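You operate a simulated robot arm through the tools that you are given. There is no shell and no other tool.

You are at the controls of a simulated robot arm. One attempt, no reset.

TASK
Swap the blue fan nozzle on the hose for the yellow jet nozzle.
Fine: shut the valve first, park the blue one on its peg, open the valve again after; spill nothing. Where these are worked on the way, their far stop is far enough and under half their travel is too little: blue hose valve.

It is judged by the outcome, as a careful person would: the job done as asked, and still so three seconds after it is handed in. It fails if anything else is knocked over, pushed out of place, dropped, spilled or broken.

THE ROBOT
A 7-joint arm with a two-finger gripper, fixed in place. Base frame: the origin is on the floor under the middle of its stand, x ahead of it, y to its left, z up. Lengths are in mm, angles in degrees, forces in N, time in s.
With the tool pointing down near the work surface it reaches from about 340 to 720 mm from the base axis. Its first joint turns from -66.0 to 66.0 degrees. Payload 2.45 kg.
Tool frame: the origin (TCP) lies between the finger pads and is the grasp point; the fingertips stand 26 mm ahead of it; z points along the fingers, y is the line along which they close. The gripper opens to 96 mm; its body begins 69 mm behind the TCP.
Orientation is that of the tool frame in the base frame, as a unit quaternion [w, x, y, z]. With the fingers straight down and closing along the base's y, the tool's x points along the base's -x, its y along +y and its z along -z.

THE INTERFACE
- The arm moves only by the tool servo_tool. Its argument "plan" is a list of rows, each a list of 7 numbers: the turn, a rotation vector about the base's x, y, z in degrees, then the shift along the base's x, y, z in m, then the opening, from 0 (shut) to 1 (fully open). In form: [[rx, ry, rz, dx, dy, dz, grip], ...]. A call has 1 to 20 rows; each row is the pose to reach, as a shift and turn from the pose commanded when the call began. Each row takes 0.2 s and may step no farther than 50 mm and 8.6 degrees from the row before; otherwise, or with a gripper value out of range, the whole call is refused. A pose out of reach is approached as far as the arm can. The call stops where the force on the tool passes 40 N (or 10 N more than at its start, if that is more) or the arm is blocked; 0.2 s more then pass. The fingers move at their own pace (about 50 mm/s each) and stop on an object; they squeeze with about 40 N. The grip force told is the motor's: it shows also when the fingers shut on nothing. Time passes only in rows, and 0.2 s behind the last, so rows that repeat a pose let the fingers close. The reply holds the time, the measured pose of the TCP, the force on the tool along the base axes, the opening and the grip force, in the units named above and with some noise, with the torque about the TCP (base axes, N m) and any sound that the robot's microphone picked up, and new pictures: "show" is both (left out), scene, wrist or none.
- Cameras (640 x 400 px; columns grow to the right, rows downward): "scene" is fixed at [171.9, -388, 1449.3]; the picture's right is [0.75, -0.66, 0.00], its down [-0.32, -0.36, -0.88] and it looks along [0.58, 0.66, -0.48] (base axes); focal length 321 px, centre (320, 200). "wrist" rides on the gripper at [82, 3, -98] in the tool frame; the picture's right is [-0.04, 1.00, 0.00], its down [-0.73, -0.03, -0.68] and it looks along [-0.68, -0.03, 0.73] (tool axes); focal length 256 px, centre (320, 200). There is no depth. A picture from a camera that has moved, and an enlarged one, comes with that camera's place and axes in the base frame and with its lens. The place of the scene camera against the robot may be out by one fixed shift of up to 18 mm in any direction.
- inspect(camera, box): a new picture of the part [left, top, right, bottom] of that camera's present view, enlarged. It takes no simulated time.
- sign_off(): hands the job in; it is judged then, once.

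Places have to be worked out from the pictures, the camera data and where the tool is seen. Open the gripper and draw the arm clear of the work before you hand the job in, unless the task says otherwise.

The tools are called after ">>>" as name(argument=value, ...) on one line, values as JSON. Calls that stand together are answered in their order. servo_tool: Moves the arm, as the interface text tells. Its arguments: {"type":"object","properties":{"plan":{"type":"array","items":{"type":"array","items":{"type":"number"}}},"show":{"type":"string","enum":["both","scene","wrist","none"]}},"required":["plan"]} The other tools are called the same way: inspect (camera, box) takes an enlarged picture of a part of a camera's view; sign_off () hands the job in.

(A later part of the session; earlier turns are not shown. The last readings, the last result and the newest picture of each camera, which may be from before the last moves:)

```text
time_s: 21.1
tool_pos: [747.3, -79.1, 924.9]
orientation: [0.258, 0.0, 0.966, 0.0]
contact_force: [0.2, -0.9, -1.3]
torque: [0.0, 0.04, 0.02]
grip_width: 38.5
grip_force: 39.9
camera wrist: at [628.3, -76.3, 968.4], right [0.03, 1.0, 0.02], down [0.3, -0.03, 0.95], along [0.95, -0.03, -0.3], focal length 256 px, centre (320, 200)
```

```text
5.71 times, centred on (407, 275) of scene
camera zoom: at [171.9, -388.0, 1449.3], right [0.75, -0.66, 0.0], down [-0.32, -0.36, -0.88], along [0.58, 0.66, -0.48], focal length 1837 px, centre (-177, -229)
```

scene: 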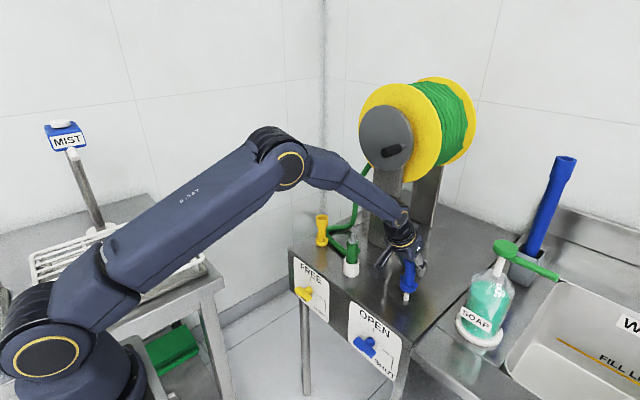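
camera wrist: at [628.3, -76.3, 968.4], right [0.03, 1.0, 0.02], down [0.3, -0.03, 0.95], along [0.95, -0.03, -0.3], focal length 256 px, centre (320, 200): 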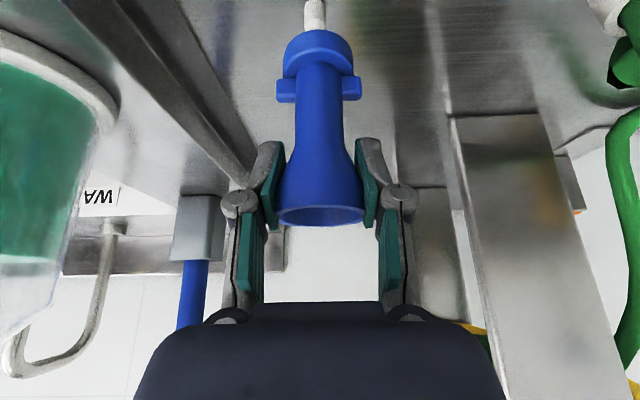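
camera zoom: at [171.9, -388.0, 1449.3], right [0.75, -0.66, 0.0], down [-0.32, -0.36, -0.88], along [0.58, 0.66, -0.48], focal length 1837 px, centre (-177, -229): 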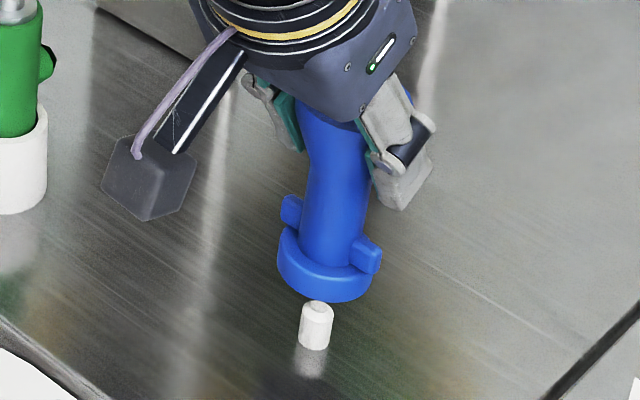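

The wrist view shows the peg about 1–2 mm further in -y than the nozzle axis, and the scene view shows it aligned within about 1 mm on the diagonal. I'll correct by that and lower until the nozzle bottom is just above or entering the peg.

>>> servo_tool(plan=[[0, 0, 0, -0.0005, -0.0017, 0, 0], [0, 0, 0, -0.0005, -0.0017, -0.006, 0], [0, 0, 0, -0.0005, -0.0017, -0.012, 0], [0, 0, 0, -0.0005, -0.0017, -0.016, 0], [0, 0, 0, -0.0005, -0.0017, -0.016, 0]], show="both")

>>> inspect(camera="scene", box=[375, 250, 439, 310])

>>> inspect(camera="wrist", box=[260, 0, 380, 75])

```text
time_s: 22.4
tool_pos: [746.9, -79.0, 908.5]
orientation: [0.258, 0.0, 0.966, 0.0]
contact_force: [0.0, 0.2, -0.4]
torque: [0.01, 0.0, -0.01]
grip_width: 38.4
grip_force: 40.6
camera wrist: at [627.3, -76.5, 952.2], right [0.03, 1.0, 0.02], down [0.3, -0.03, 0.95], along [0.95, -0.03, -0.3], focal length 256 px, centre (320, 200)
```

scene: 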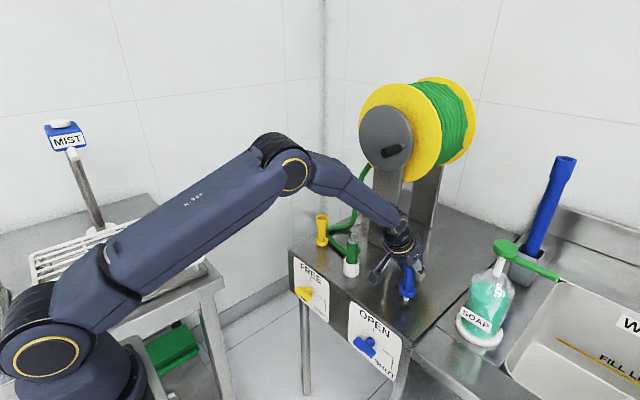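
wrist: 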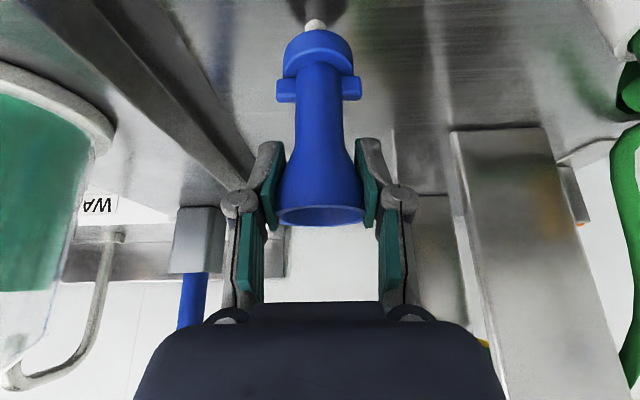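

```text
6.67 times, centred on (407, 280) of scene
camera zoom: at [171.9, -388.0, 1449.3], right [0.75, -0.66, 0.0], down [-0.32, -0.36, -0.88], along [0.58, 0.66, -0.48], focal length 2143 px, centre (-260, -333)
```

zoom: 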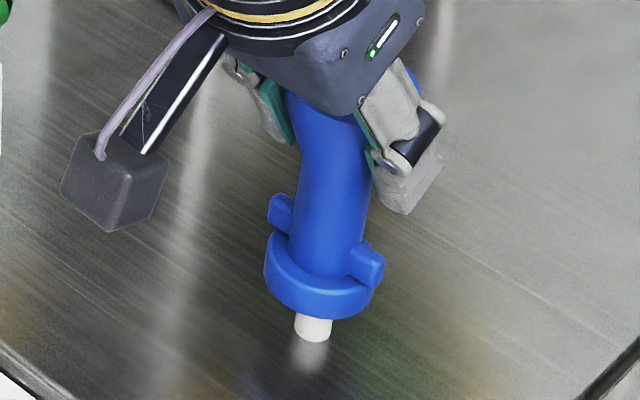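

```text
5.33 times, centred on (320, 38) of wrist
camera zoom: at [627.3, -76.5, 952.2], right [0.03, 1.0, 0.02], down [0.3, -0.03, 0.95], along [0.95, -0.03, -0.3], focal length 1365 px, centre (320, 1067)
```

zoom: 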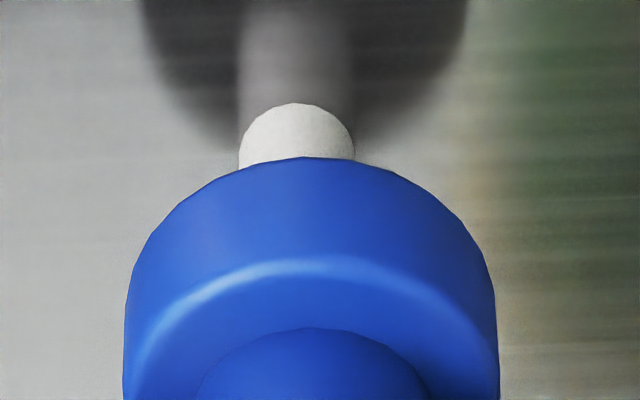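

The collar bottom is about 24 mm above the bench with the peg right below. The wrist view and its reflection show the peg about 1.2 mm more to -y, and the scene view about 0.8 mm more to +x. I'll correct and lower slowly onto it.

>>> servo_tool(plan=[[0, 0, 0, 0.0008, -0.0012, 0, 0], [0, 0, 0, 0.0008, -0.0012, -0.003, 0], [0, 0, 0, 0.0008, -0.0012, -0.006, 0], [0, 0, 0, 0.0008, -0.0012, -0.009, 0], [0, 0, 0, 0.0008, -0.0012, -0.012, 0], [0, 0, 0, 0.0008, -0.0012, -0.012, 0]], show="both")

>>> inspect(camera="scene", box=[375, 250, 439, 310])

>>> inspect(camera="wrist", box=[260, 0, 380, 75])

```text
time_s: 23.8
tool_pos: [744.9, -81.4, 895.6]
orientation: [0.259, 0.001, 0.966, -0.001]
contact_force: [-0.3, -0.4, -0.7]
torque: [-0.01, -0.01, -0.03]
grip_width: 38.6
grip_force: 40.1
camera wrist: at [627.0, -78.4, 939.6], right [0.03, 1.0, 0.02], down [0.3, -0.03, 0.95], along [0.95, -0.03, -0.3], focal length 256 px, centre (320, 200)
```

scene: 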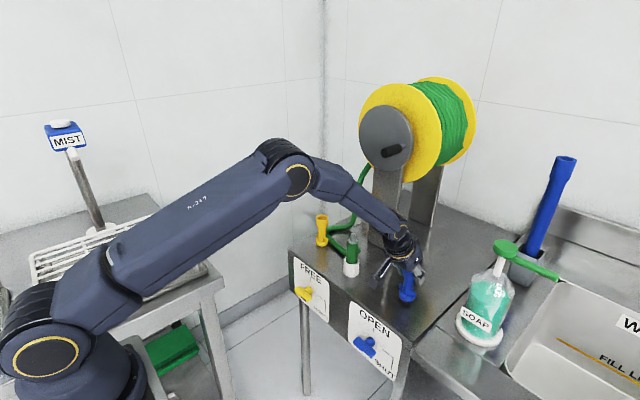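
wrist: 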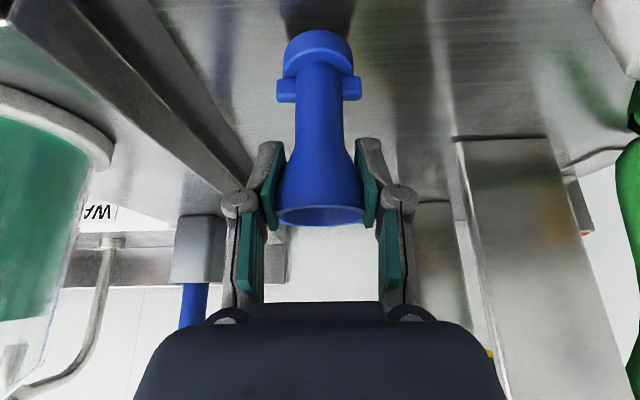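

```text
6.67 times, centred on (407, 280) of scene
camera zoom: at [171.9, -388.0, 1449.3], right [0.75, -0.66, 0.0], down [-0.32, -0.36, -0.88], along [0.58, 0.66, -0.48], focal length 2143 px, centre (-260, -333)
```

zoom: 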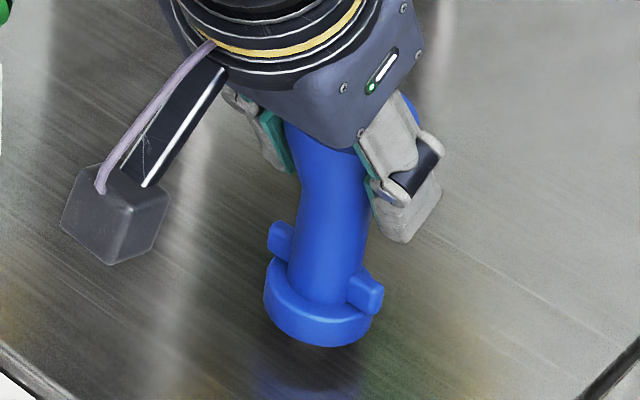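

```text
5.33 times, centred on (320, 38) of wrist
camera zoom: at [627.0, -78.4, 939.6], right [0.03, 1.0, 0.02], down [0.3, -0.03, 0.95], along [0.95, -0.03, -0.3], focal length 1365 px, centre (320, 1067)
```

zoom: 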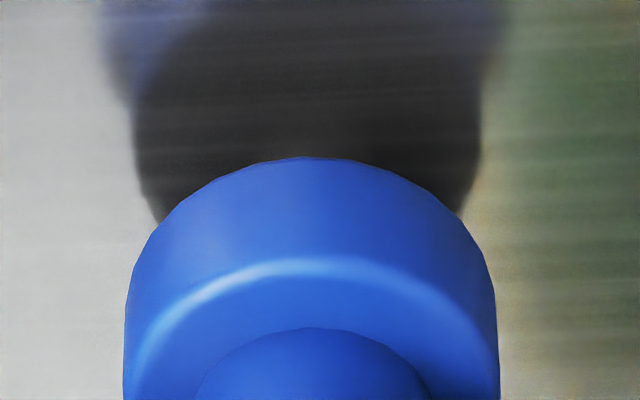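

There is no contact force and the peg is now inside the collar, with about 12 mm left to the bench. I'll keep lowering in small steps and watch for seating.

>>> servo_tool(plan=[[0, 0, 0, 0, 0, -0.003, 0], [0, 0, 0, 0, 0, -0.006, 0], [0, 0, 0, 0, 0, -0.008, 0], [0, 0, 0, 0, 0, -0.0095, 0], [0, 0, 0, 0, 0, -0.0095, 0]], show="wrist")

>>> inspect(camera="scene", box=[375, 250, 439, 310])

>>> inspect(camera="wrist", box=[260, 0, 380, 75])

```text
time_s: 24.9
tool_pos: [746.4, -80.2, 885.7]
orientation: [0.257, 0.0, 0.966, 0.0]
contact_force: [-3.1, 6.4, -0.5]
torque: [-0.14, -0.15, -0.07]
grip_width: 38.6
grip_force: 40.2
camera wrist: at [627.7, -78.1, 929.9], right [0.03, 1.0, 0.02], down [0.3, -0.03, 0.95], along [0.95, -0.03, -0.3], focal length 256 px, centre (320, 200)
```

wrist: 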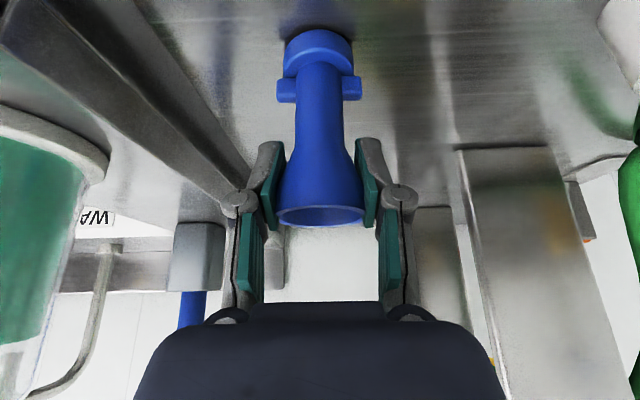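

```text
6.67 times, centred on (407, 280) of scene
camera zoom: at [171.8, -387.8, 1449.4], right [0.75, -0.66, 0.0], down [-0.32, -0.36, -0.88], along [0.58, 0.66, -0.48], focal length 2143 px, centre (-260, -333)
```

zoom: 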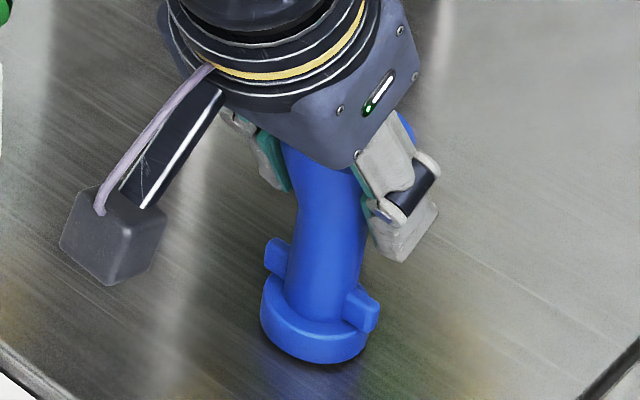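

```text
5.33 times, centred on (320, 38) of wrist
camera zoom: at [627.7, -78.1, 929.9], right [0.03, 1.0, 0.02], down [0.3, -0.03, 0.95], along [0.95, -0.03, -0.3], focal length 1365 px, centre (320, 1067)
```

zoom: 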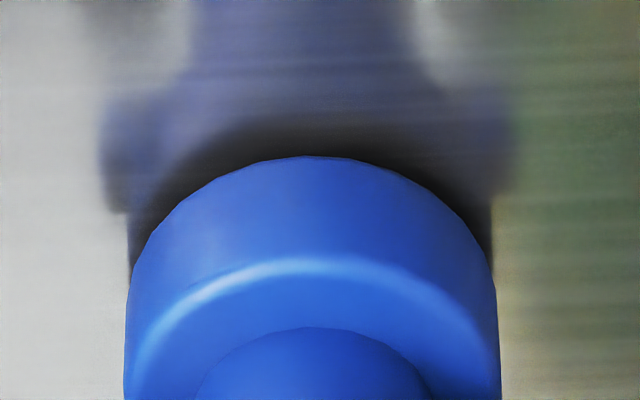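

The nozzle is about 3 mm from seated, and a small side force (-3, +6 N) shows the socket leaning on the peg. I'll ease +y by about 0.8 mm and finish lowering in 1 mm steps.

>>> servo_tool(plan=[[0, 0, 0, -0.0004, 0.0008, 0, 0], [0, 0, 0, -0.0004, 0.0008, -0.001, 0], [0, 0, 0, -0.0004, 0.0008, -0.002, 0], [0, 0, 0, -0.0004, 0.0008, -0.003, 0], [0, 0, 0, -0.0004, 0.0008, -0.003, 0]], show="wrist")

>>> inspect(camera="scene", box=[375, 250, 439, 310])

>>> inspect(camera="wrist", box=[260, 0, 380, 75])

```text
time_s: 26.1
tool_pos: [747.9, -79.8, 883.0]
orientation: [0.259, 0.0, 0.966, 0.0]
contact_force: [1.4, 1.2, 4.2]
torque: [0.0, -0.16, 0.03]
grip_width: 41.0
grip_force: 39.7
camera wrist: at [628.2, -77.5, 927.3], right [0.03, 1.0, 0.02], down [0.3, -0.03, 0.95], along [0.95, -0.03, -0.3], focal length 256 px, centre (320, 200)
```

wrist: 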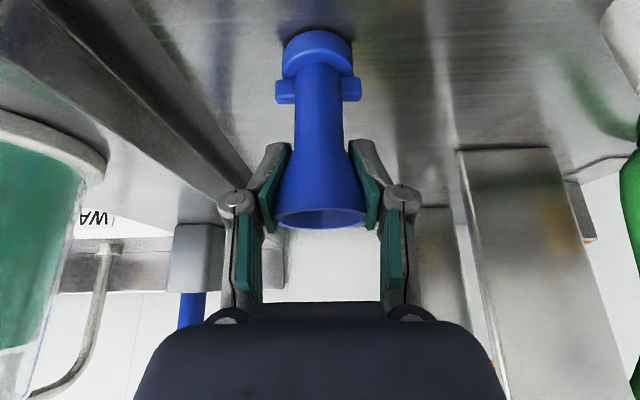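

```text
6.67 times, centred on (407, 280) of scene
camera zoom: at [171.9, -387.9, 1449.4], right [0.75, -0.66, 0.0], down [-0.32, -0.36, -0.88], along [0.58, 0.66, -0.48], focal length 2143 px, centre (-260, -333)
```

zoom: 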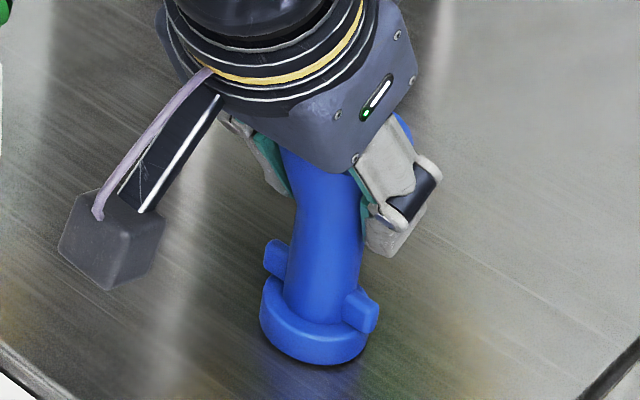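

```text
5.33 times, centred on (320, 38) of wrist
camera zoom: at [628.2, -77.5, 927.3], right [0.03, 1.0, 0.02], down [0.3, -0.03, 0.95], along [0.95, -0.03, -0.3], focal length 1365 px, centre (320, 1067)
```

zoom: 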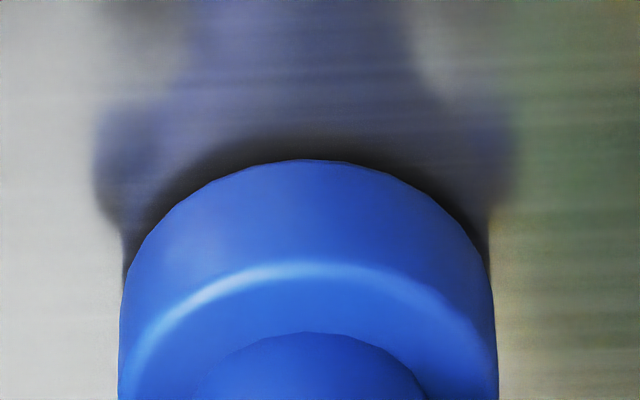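

The downward contact has appeared (4 N) and the pads slid slightly on the flare, so the nozzle rests on the peg's seat with the same small gap below as the parked yellow one. I'll open the fingers in place.

>>> servo_tool(plan=[[0, 0, 0, 0, 0, 0, 0.6], [0, 0, 0, 0, 0, 0, 1], [0, 0, 0, 0, 0, 0, 1], [0, 0, 0, 0, 0, 0, 1]], show="both")

>>> inspect(camera="scene", box=[375, 250, 439, 310])

>>> inspect(camera="wrist", box=[260, 0, 380, 75])

```text
time_s: 27.1
tool_pos: [747.4, -81.6, 882.0]
orientation: [0.258, 0.0, 0.966, 0.0]
contact_force: [-0.1, 0.1, -0.2]
torque: [-0.01, -0.03, -0.03]
grip_width: 96.0
grip_force: 0.1
camera wrist: at [627.9, -78.1, 927.1], right [0.03, 1.0, 0.02], down [0.3, -0.03, 0.95], along [0.95, -0.03, -0.3], focal length 256 px, centre (320, 200)
```

scene: 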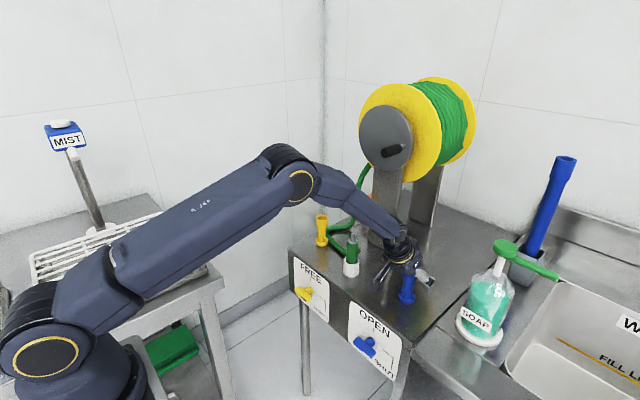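
wrist: 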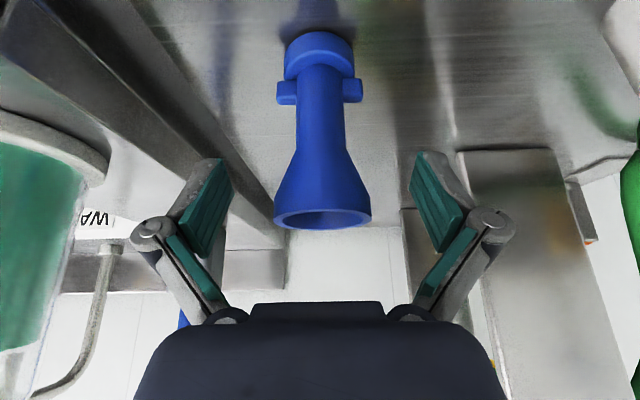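

```text
6.67 times, centred on (407, 280) of scene
camera zoom: at [171.9, -388.0, 1449.3], right [0.75, -0.66, 0.0], down [-0.32, -0.36, -0.88], along [0.58, 0.66, -0.48], focal length 2143 px, centre (-260, -333)
```

zoom: 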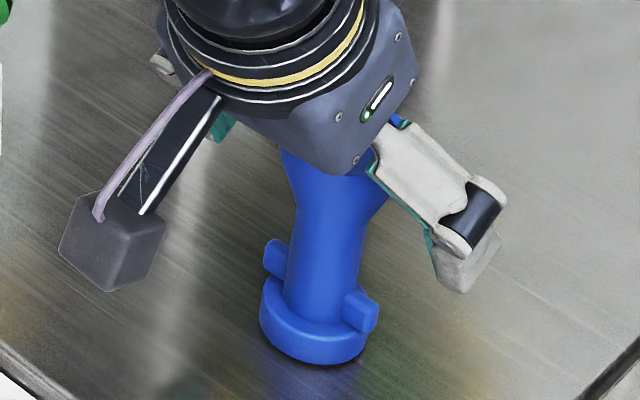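

```text
5.33 times, centred on (320, 38) of wrist
camera zoom: at [627.9, -78.1, 927.1], right [0.03, 1.0, 0.02], down [0.3, -0.03, 0.95], along [0.95, -0.03, -0.3], focal length 1365 px, centre (320, 1067)
```

zoom: 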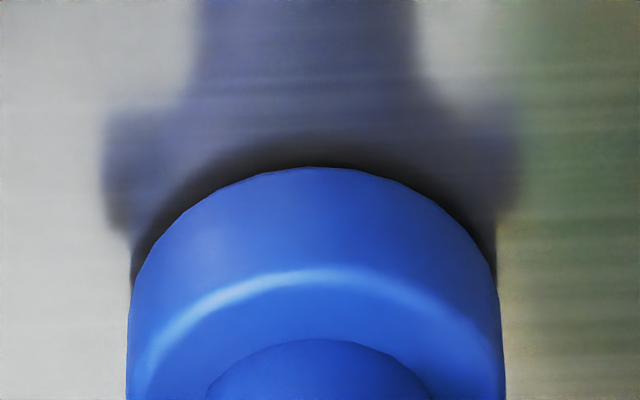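

The blue nozzle stands upright on its peg by itself. I'll back the open fingers out along the tool axis, up and toward the robot.

>>> servo_tool(plan=[[0, 0, 0, -0.01, 0, 0.017, 1], [0, 0, 0, -0.025, 0, 0.043, 1], [0, 0, 0, -0.045, 0, 0.078, 1], [0, 0, 0, -0.06, 0.01, 0.11, 1], [0, 0, 0, -0.06, 0.05, 0.13, 1], [0, 0, 0, -0.06, 0.095, 0.14, 1], [0, 0, 0, -0.06, 0.14, 0.14, 1], [0, 0, 0, -0.06, 0.185, 0.14, 1], [0, 0, 0, -0.06, 0.23, 0.14, 1], [0, 0, 0, -0.06, 0.265, 0.125, 1], [0, 0, 0, -0.06, 0.28, 0.105, 1], [0, 0, 0, -0.06, 0.28, 0.105, 1]], show="both")

>>> inspect(camera="scene", box=[320, 200, 440, 310])

```text
time_s: 29.8
tool_pos: [684.2, 200.8, 987.5]
orientation: [0.258, 0.0, 0.966, 0.0]
contact_force: [-0.4, 0.2, -0.3]
torque: [-0.01, -0.01, 0.0]
grip_width: 96.2
grip_force: 0.0
camera wrist: at [565.6, 203.6, 1031.7], right [0.04, 1.0, 0.02], down [0.3, -0.03, 0.95], along [0.95, -0.03, -0.3], focal length 256 px, centre (320, 200)
```

scene: 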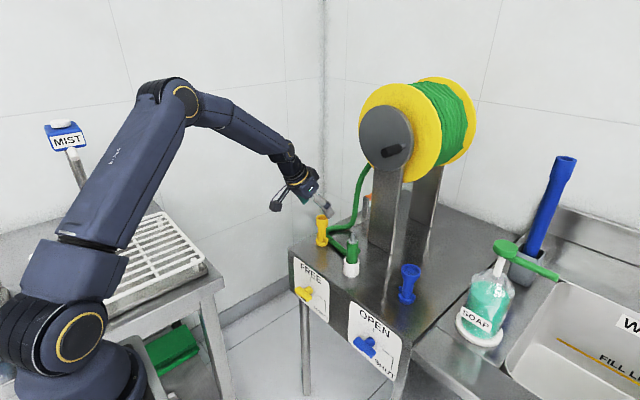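
wrist: 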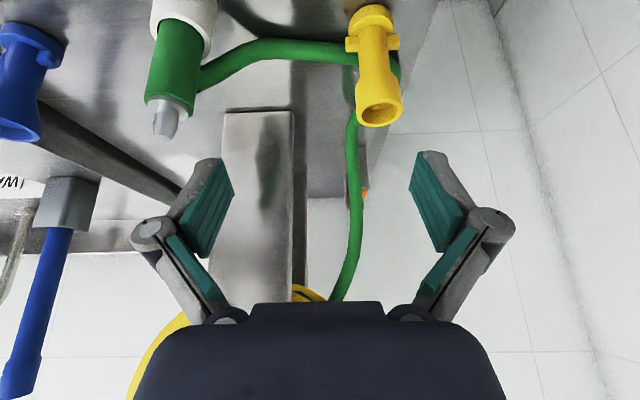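

```text
3.64 times, centred on (380, 255) of scene
camera zoom: at [171.9, -388.0, 1449.3], right [0.75, -0.66, 0.0], down [-0.32, -0.36, -0.88], along [0.58, 0.66, -0.48], focal length 1169 px, centre (102, 0)
```

zoom: 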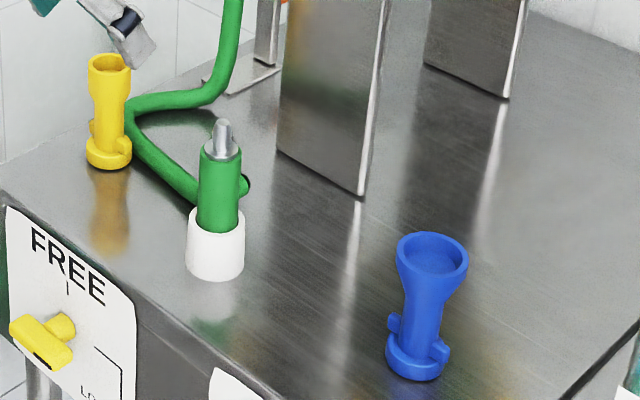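

Blue is parked upright on its peg. I'll zoom in on the yellow nozzle and the bare hose pin to pin down their positions.

>>> inspect(camera="wrist", box=[310, 0, 430, 140])

>>> inspect(camera="wrist", box=[120, 0, 240, 150])

>>> inspect(camera="scene", box=[300, 200, 370, 285])

```text
2.86 times, centred on (370, 70) of wrist
camera zoom: at [565.6, 203.6, 1031.7], right [0.04, 1.0, 0.02], down [0.3, -0.03, 0.95], along [0.95, -0.03, -0.3], focal length 731 px, centre (177, 571)
```

zoom: 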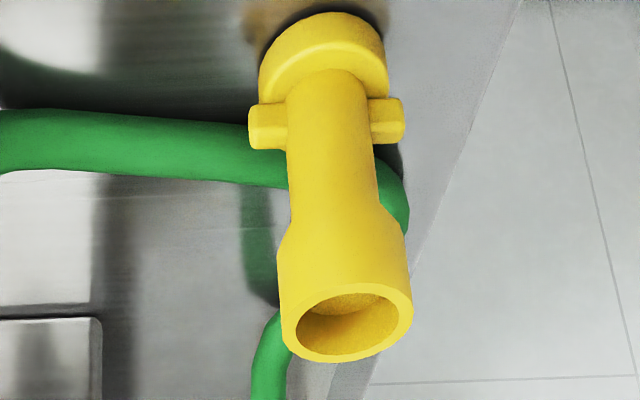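

```text
2.67 times, centred on (180, 75) of wrist
camera zoom: at [565.6, 203.6, 1031.7], right [0.04, 1.0, 0.02], down [0.3, -0.03, 0.95], along [0.95, -0.03, -0.3], focal length 683 px, centre (693, 533)
```

zoom: 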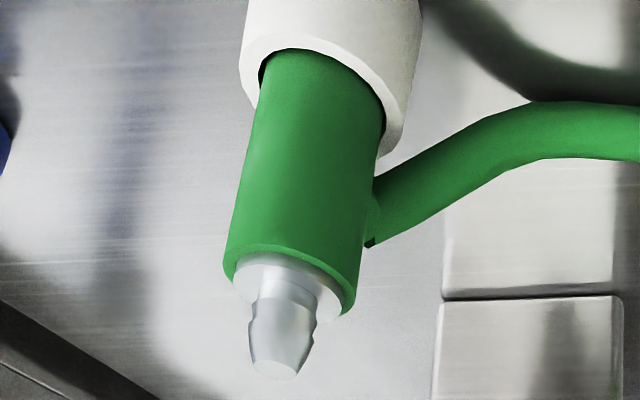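

```text
4.71 times, centred on (335, 242) of scene
camera zoom: at [171.9, -388.0, 1449.3], right [0.75, -0.66, 0.0], down [-0.32, -0.36, -0.88], along [0.58, 0.66, -0.48], focal length 1512 px, centre (249, 0)
```

zoom: 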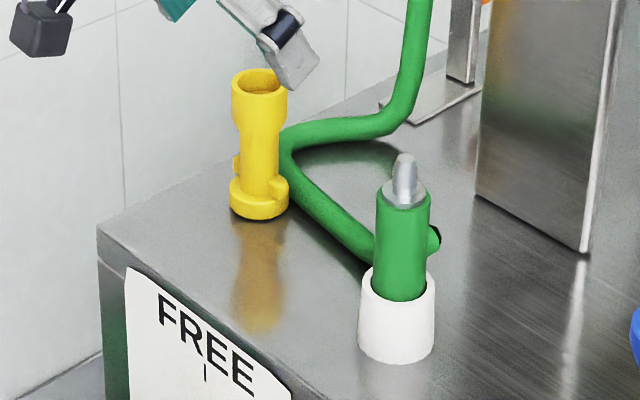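

The yellow nozzle triangulates to about (752, 249) with its top at z≈900 and a wide upper section of about 38 mm from z≈874 to 900. The hose pin is a short barbed fitting. I'll move to a pre-grasp point behind and above the yellow nozzle and re-check.

>>> servo_tool(plan=[[0, 0, 0, 0.01, 0.018, -0.01, 1], [0, 0, 0, 0.02, 0.036, -0.022, 1], [0, 0, 0, 0.03, 0.0495, -0.036, 1], [0, 0, 0, 0.03, 0.0495, -0.036, 1]], show="both")

>>> inspect(camera="wrist", box=[240, 20, 400, 170])

```text
time_s: 30.8
tool_pos: [714.3, 247.3, 949.3]
orientation: [0.258, 0.0, 0.966, 0.0]
contact_force: [0.7, 0.6, -0.4]
torque: [0.03, 0.02, 0.02]
grip_width: 95.9
grip_force: 0.0
camera wrist: at [596.8, 250.8, 995.4], right [0.04, 1.0, 0.02], down [0.3, -0.03, 0.95], along [0.95, -0.03, -0.3], focal length 256 px, centre (320, 200)
```

scene: 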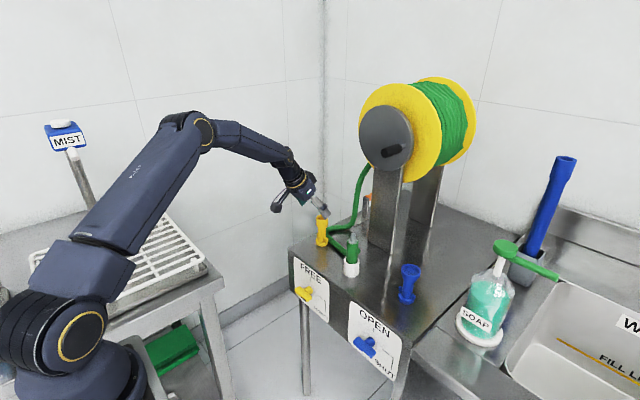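
wrist: 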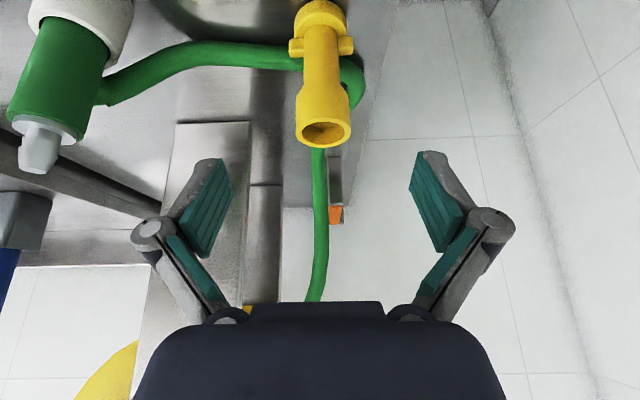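

```text
2.67 times, centred on (320, 95) of wrist
camera zoom: at [596.8, 250.8, 995.4], right [0.04, 1.0, 0.02], down [0.3, -0.03, 0.95], along [0.95, -0.03, -0.3], focal length 683 px, centre (320, 480)
```

zoom: 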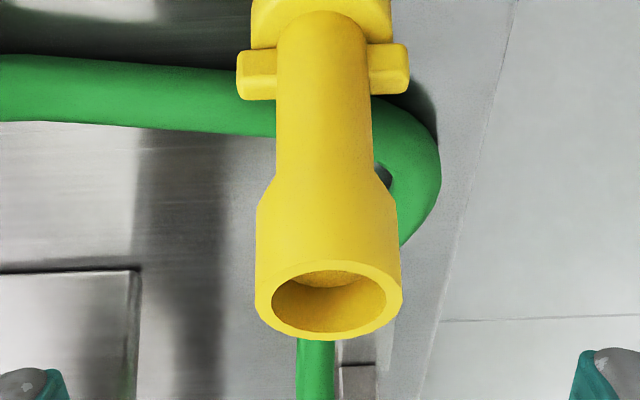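

The yellow axis appears about 1.3 mm to +y of the TCP and about 34 mm ahead. I'll slide in along the tool axis with those corrections so the pads straddle the upper cylinder.

>>> servo_tool(plan=[[0, 0, 0, 0.01, 0.0013, -0.018, 1], [0, 0, 0, 0.021, 0.0013, -0.038, 1], [0, 0, 0, 0.03, 0.0013, -0.056, 1], [0, 0, 0, 0.0335, 0.0013, -0.0635, 1], [0, 0, 0, 0.0335, 0.0013, -0.0635, 1]], show="both")

>>> inspect(camera="wrist", box=[220, 60, 420, 260])

>>> inspect(camera="scene", box=[290, 190, 370, 285])

```text
time_s: 31.9
tool_pos: [751.2, 249.7, 890.0]
orientation: [0.258, 0.001, 0.966, 0.0]
contact_force: [-0.3, 0.5, 0.1]
torque: [0.0, 0.02, 0.0]
grip_width: 96.0
grip_force: 0.1
camera wrist: at [632.2, 252.8, 934.2], right [0.04, 1.0, 0.02], down [0.3, -0.03, 0.95], along [0.95, -0.03, -0.3], focal length 256 px, centre (320, 200)
```

scene: 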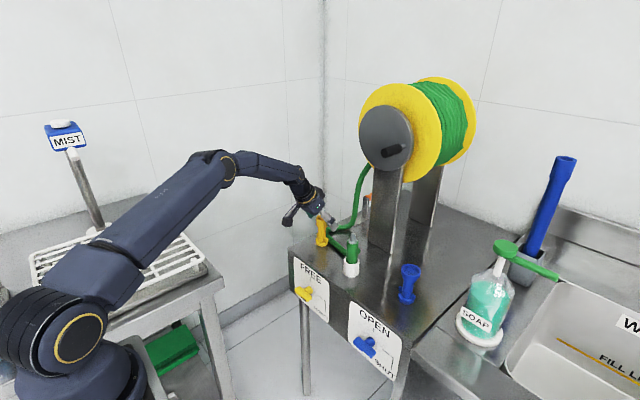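
wrist: 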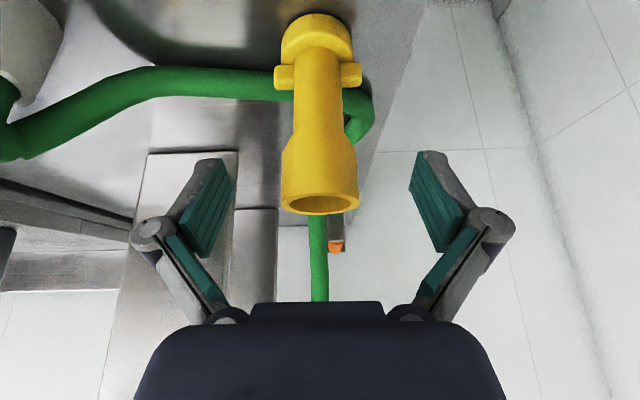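

```text
2.00 times, centred on (320, 160) of wrist
camera zoom: at [632.2, 252.8, 934.2], right [0.04, 1.0, 0.02], down [0.3, -0.03, 0.95], along [0.95, -0.03, -0.3], focal length 512 px, centre (320, 280)
```

zoom: 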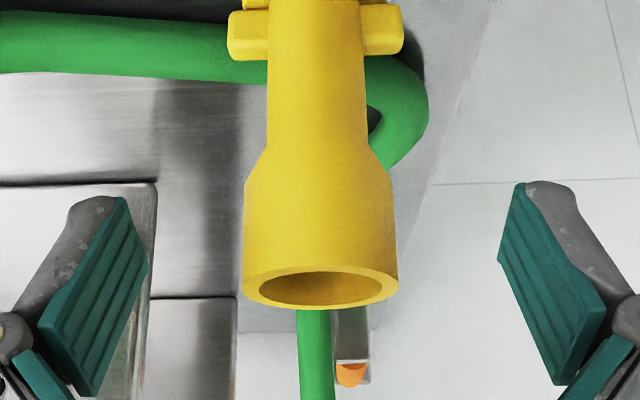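

```text
4.21 times, centred on (330, 238) of scene
camera zoom: at [171.9, -388.0, 1449.3], right [0.75, -0.66, 0.0], down [-0.32, -0.36, -0.88], along [0.58, 0.66, -0.48], focal length 1353 px, centre (278, 42)
```

zoom: 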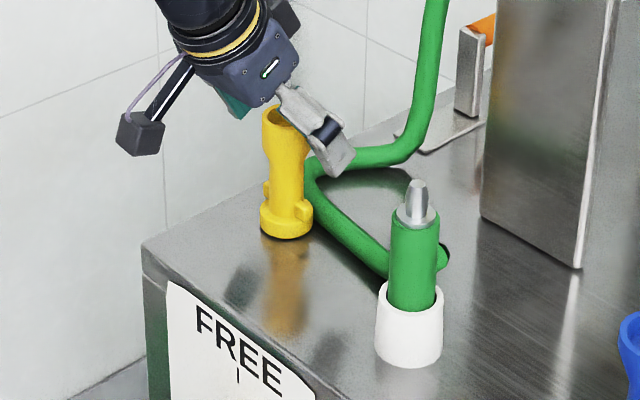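

The yellow nozzle is centred within 0.5 mm and its upper cylinder spans the pads. I'll close on it.

>>> servo_tool(plan=[[0, 0, 0, 0, -0.0004, 0, 0.5], [0, 0, 0, 0, -0.0004, 0, 0.3], [0, 0, 0, 0, -0.0004, 0, 0.1], [0, 0, 0, 0, -0.0004, 0, 0], [0, 0, 0, 0, -0.0004, 0, 0]], show="wrist")

>>> inspect(camera="wrist", box=[220, 0, 420, 240])

```text
time_s: 33.1
tool_pos: [750.0, 249.4, 889.0]
orientation: [0.258, 0.0, 0.966, 0.0]
contact_force: [-0.5, 0.9, 1.4]
torque: [0.03, 0.02, 0.01]
grip_width: 24.4
grip_force: 25.9
camera wrist: at [631.9, 252.4, 934.0], right [0.03, 1.0, 0.02], down [0.3, -0.03, 0.95], along [0.95, -0.03, -0.3], focal length 256 px, centre (320, 200)
```

wrist: 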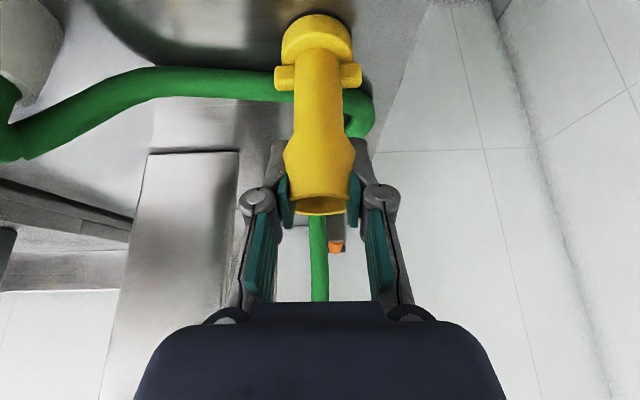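

```text
1.67 times, centred on (320, 120) of wrist
camera zoom: at [631.9, 252.4, 934.0], right [0.03, 1.0, 0.02], down [0.3, -0.03, 0.95], along [0.95, -0.03, -0.3], focal length 427 px, centre (320, 333)
```

zoom: 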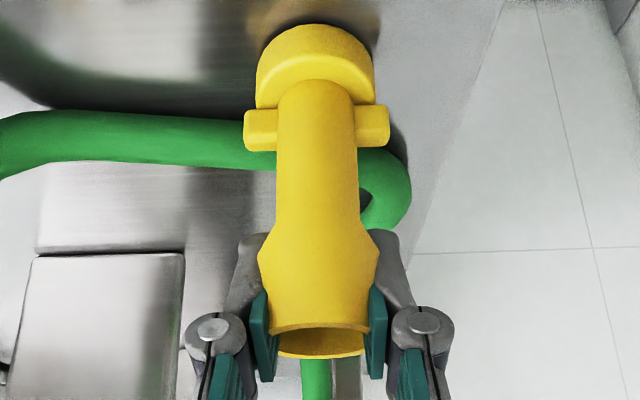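

The reading shows 24 mm and 26 N, so the fingers may not have settled yet. I'll hold still a moment longer and re-read.

>>> servo_tool(plan=[[0, 0, 0, 0, 0, 0, 0], [0, 0, 0, 0, 0, 0, 0], [0, 0, 0, 0, 0, 0, 0]], show="wrist")

>>> inspect(camera="wrist", box=[240, 110, 400, 240])

>>> inspect(camera="scene", box=[290, 190, 370, 285])

```text
time_s: 34.0
tool_pos: [748.9, 250.2, 889.6]
orientation: [0.258, 0.0, 0.966, 0.0]
contact_force: [1.5, 1.1, 1.0]
torque: [0.06, -0.01, 0.04]
grip_width: 24.1
grip_force: 39.9
camera wrist: at [631.9, 252.5, 934.0], right [0.03, 1.0, 0.02], down [0.3, -0.03, 0.95], along [0.95, -0.03, -0.3], focal length 256 px, centre (320, 200)
```

wrist: 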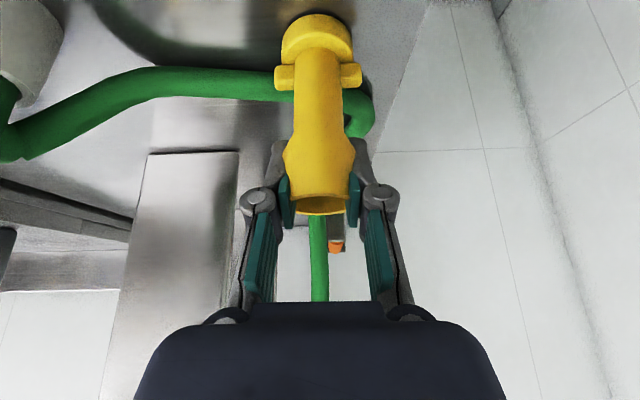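

```text
3.08 times, centred on (320, 175) of wrist
camera zoom: at [631.9, 252.5, 934.0], right [0.03, 1.0, 0.02], down [0.3, -0.03, 0.95], along [0.95, -0.03, -0.3], focal length 788 px, centre (320, 277)
```

zoom: 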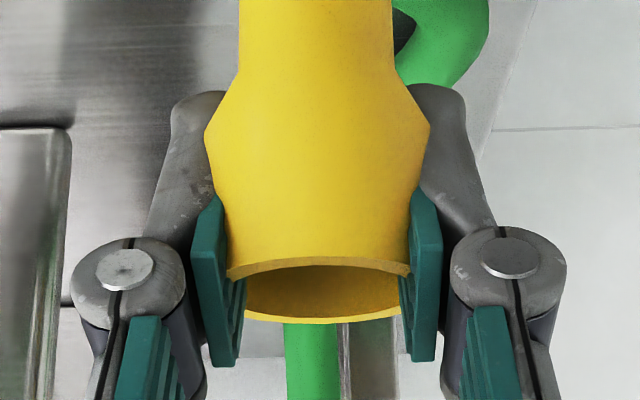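

```text
4.21 times, centred on (330, 238) of scene
camera zoom: at [171.8, -388.0, 1449.3], right [0.75, -0.66, 0.0], down [-0.32, -0.36, -0.88], along [0.58, 0.66, -0.48], focal length 1353 px, centre (278, 42)
```

zoom: 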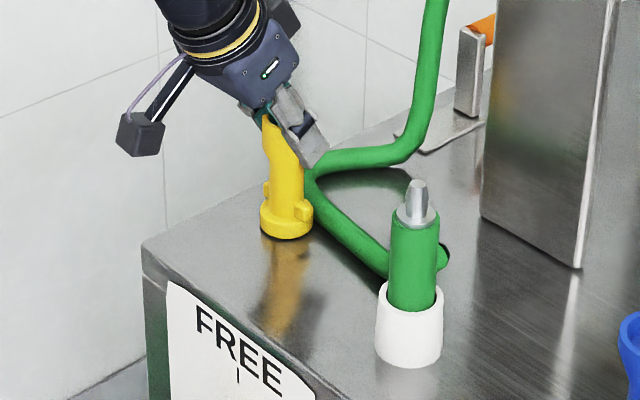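

The grip is firm at 40 N. I'll lift the yellow nozzle straight up off its peg, slowly at first.

>>> servo_tool(plan=[[0, 0, 0, 0, 0, 0.004, 0], [0, 0, 0, 0, 0, 0.01, 0], [0, 0, 0, 0, 0, 0.018, 0], [0, 0, 0, 0, 0, 0.028, 0], [0, 0, 0, 0, 0, 0.04, 0], [0, 0, 0, 0, 0, 0.04, 0]], show="both")

>>> inspect(camera="scene", box=[290, 190, 370, 285])

```text
time_s: 35.4
tool_pos: [751.6, 248.4, 928.8]
orientation: [0.258, 0.0, 0.966, -0.001]
contact_force: [0.3, 0.1, 0.1]
torque: [0.0, 0.02, 0.0]
grip_width: 24.1
grip_force: 39.7
camera wrist: at [632.4, 252.1, 973.0], right [0.03, 1.0, 0.02], down [0.3, -0.03, 0.95], along [0.95, -0.03, -0.3], focal length 256 px, centre (320, 200)
```

scene: 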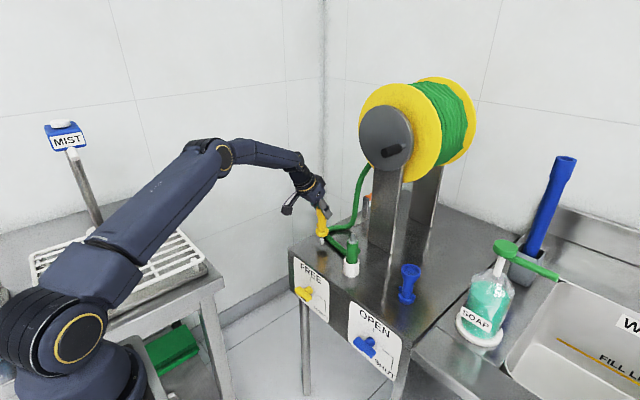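
wrist: 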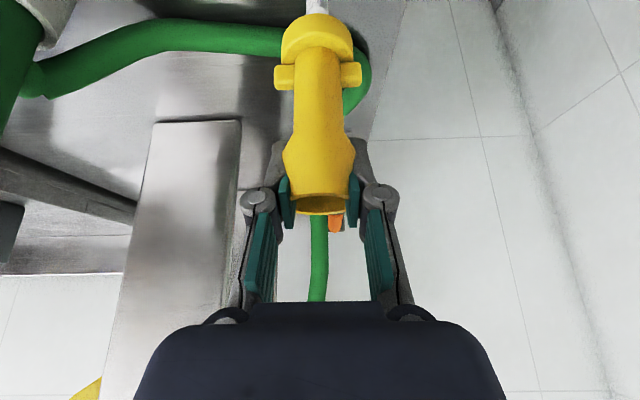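

```text
4.21 times, centred on (330, 238) of scene
camera zoom: at [171.9, -388.0, 1449.3], right [0.75, -0.66, 0.0], down [-0.32, -0.36, -0.88], along [0.58, 0.66, -0.48], focal length 1353 px, centre (278, 42)
```

zoom: 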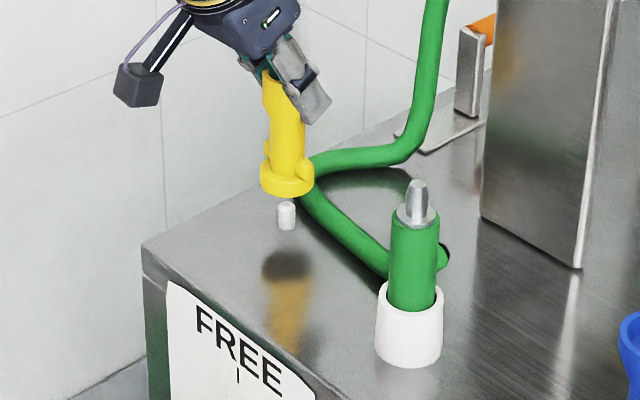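

The yellow nozzle came off its peg cleanly. The peg directly below it gives me a reference for what "aligned" looks like in the wrist view, so I'll record that.

>>> inspect(camera="wrist", box=[260, 0, 380, 75])

>>> inspect(camera="scene", box=[300, 200, 364, 260])

```text
5.33 times, centred on (320, 38) of wrist
camera zoom: at [632.4, 252.1, 973.0], right [0.03, 1.0, 0.02], down [0.3, -0.03, 0.95], along [0.95, -0.03, -0.3], focal length 1365 px, centre (320, 1067)
```

zoom: 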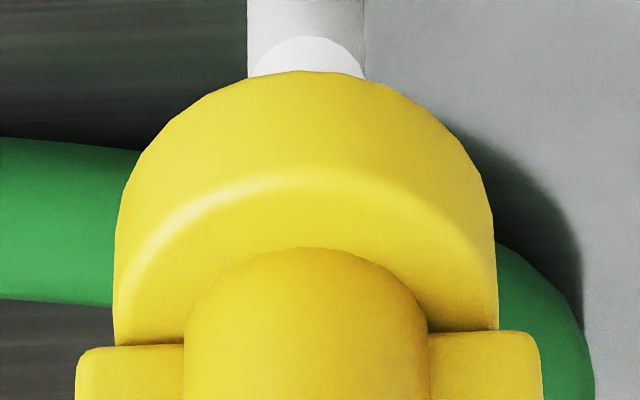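

```text
6.67 times, centred on (332, 230) of scene
camera zoom: at [171.9, -388.0, 1449.3], right [0.75, -0.66, 0.0], down [-0.32, -0.36, -0.88], along [0.58, 0.66, -0.48], focal length 2143 px, centre (240, 0)
```

zoom: 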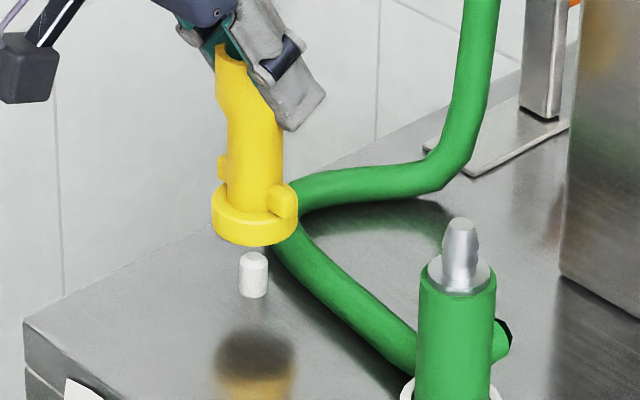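

In this aligned reference the peg's column equals the collar's column in the wrist view. I'll carry the yellow nozzle up and over to hover about 20 mm above the hose pin.

>>> servo_tool(plan=[[0, 0, 0, 0, 0, 0.025, 0], [0, 0, 0, -0.003, -0.005, 0.055, 0], [0, 0, 0, -0.008, -0.02, 0.085, 0], [0, 0, 0, -0.014, -0.045, 0.11, 0], [0, 0, 0, -0.02, -0.075, 0.126, 0], [0, 0, 0, -0.026, -0.105, 0.126, 0], [0, 0, 0, -0.031, -0.135, 0.126, 0], [0, 0, 0, -0.0334, -0.155, 0.126, 0], [0, 0, 0, -0.0334, -0.159, 0.126, 0], [0, 0, 0, -0.0334, -0.159, 0.126, 0]], show="both")

>>> inspect(camera="wrist", box=[260, 0, 380, 75])

>>> inspect(camera="scene", box=[320, 195, 384, 255])

```text
time_s: 37.5
tool_pos: [717.2, 91.8, 1053.5]
orientation: [0.258, 0.001, 0.966, 0.0]
contact_force: [-0.1, -0.8, -1.4]
torque: [-0.01, -0.01, -0.02]
grip_width: 23.3
grip_force: 39.9
camera wrist: at [598.5, 93.7, 1098.9], right [0.03, 1.0, 0.02], down [0.3, -0.03, 0.95], along [0.95, -0.03, -0.3], focal length 256 px, centre (320, 200)
```

scene: 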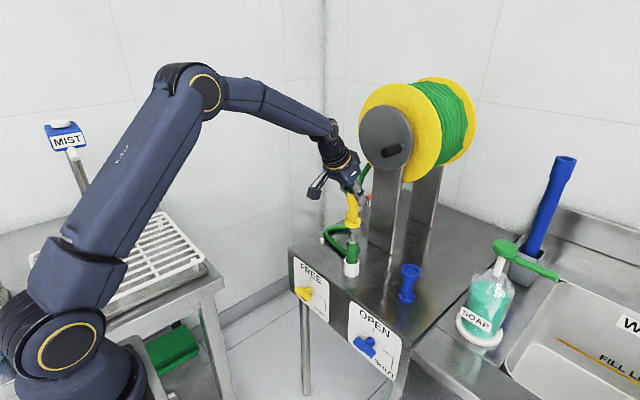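
wrist: 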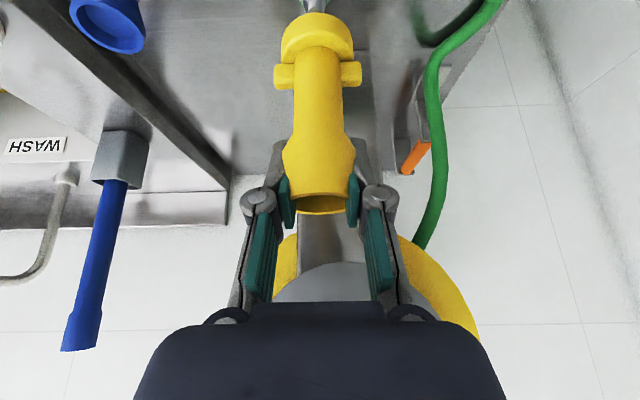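

```text
5.33 times, centred on (320, 38) of wrist
camera zoom: at [598.5, 93.7, 1098.9], right [0.03, 1.0, 0.02], down [0.3, -0.03, 0.95], along [0.95, -0.03, -0.3], focal length 1365 px, centre (320, 1067)
```

zoom: 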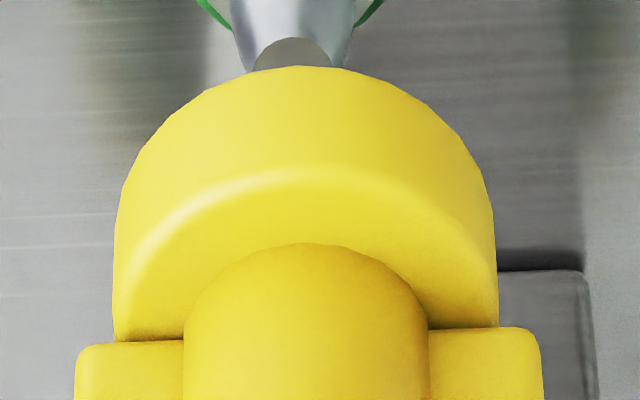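

```text
6.67 times, centred on (352, 225) of scene
camera zoom: at [171.9, -388.0, 1449.3], right [0.75, -0.66, 0.0], down [-0.32, -0.36, -0.88], along [0.58, 0.66, -0.48], focal length 2143 px, centre (107, 33)
```

zoom: 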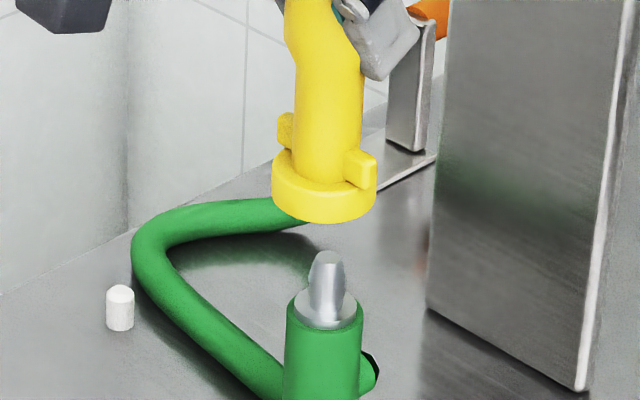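

The wrist view shows the pin about 1.4 mm toward -y of the nozzle axis, and the scene view shows about 3 mm on its diagonal, so the pin is about +2.8 mm in x. I'll correct both, lower 8 mm, and re-check before engaging.

>>> servo_tool(plan=[[0, 0, 0, 0.0028, -0.0014, 0, 0], [0, 0, 0, 0.0028, -0.0014, -0.004, 0], [0, 0, 0, 0.0028, -0.0014, -0.008, 0], [0, 0, 0, 0.0028, -0.0014, -0.008, 0]], show="both")

>>> inspect(camera="wrist", box=[260, 0, 380, 75])

>>> inspect(camera="scene", box=[320, 195, 384, 255])

```text
time_s: 38.5
tool_pos: [719.8, 89.2, 1047.8]
orientation: [0.258, 0.001, 0.966, -0.001]
contact_force: [-0.6, 0.3, -0.2]
torque: [-0.01, 0.04, 0.0]
grip_width: 23.4
grip_force: 40.5
camera wrist: at [601.1, 91.9, 1091.0], right [0.03, 1.0, 0.02], down [0.3, -0.03, 0.95], along [0.95, -0.03, -0.3], focal length 256 px, centre (320, 200)
```

scene: 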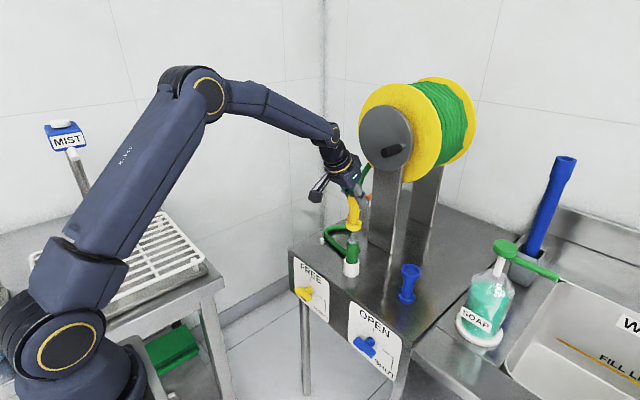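
wrist: 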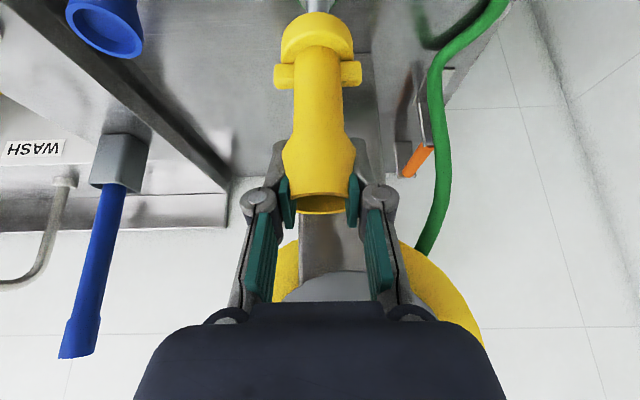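

```text
5.33 times, centred on (320, 38) of wrist
camera zoom: at [601.1, 91.9, 1091.0], right [0.03, 1.0, 0.02], down [0.3, -0.03, 0.95], along [0.95, -0.03, -0.3], focal length 1365 px, centre (320, 1067)
```

zoom: 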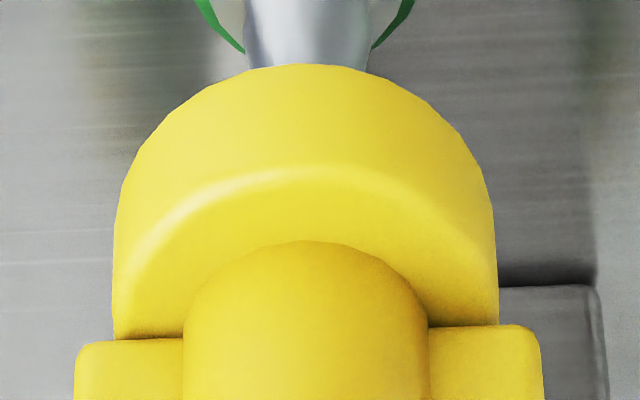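

```text
6.67 times, centred on (352, 225) of scene
camera zoom: at [171.9, -388.0, 1449.3], right [0.75, -0.66, 0.0], down [-0.32, -0.36, -0.88], along [0.58, 0.66, -0.48], focal length 2143 px, centre (107, 33)
```

zoom: 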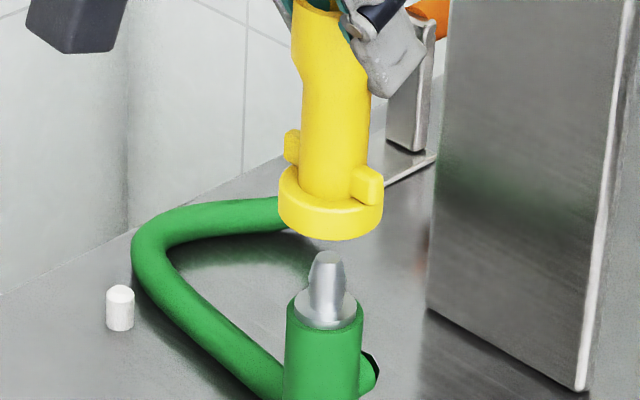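

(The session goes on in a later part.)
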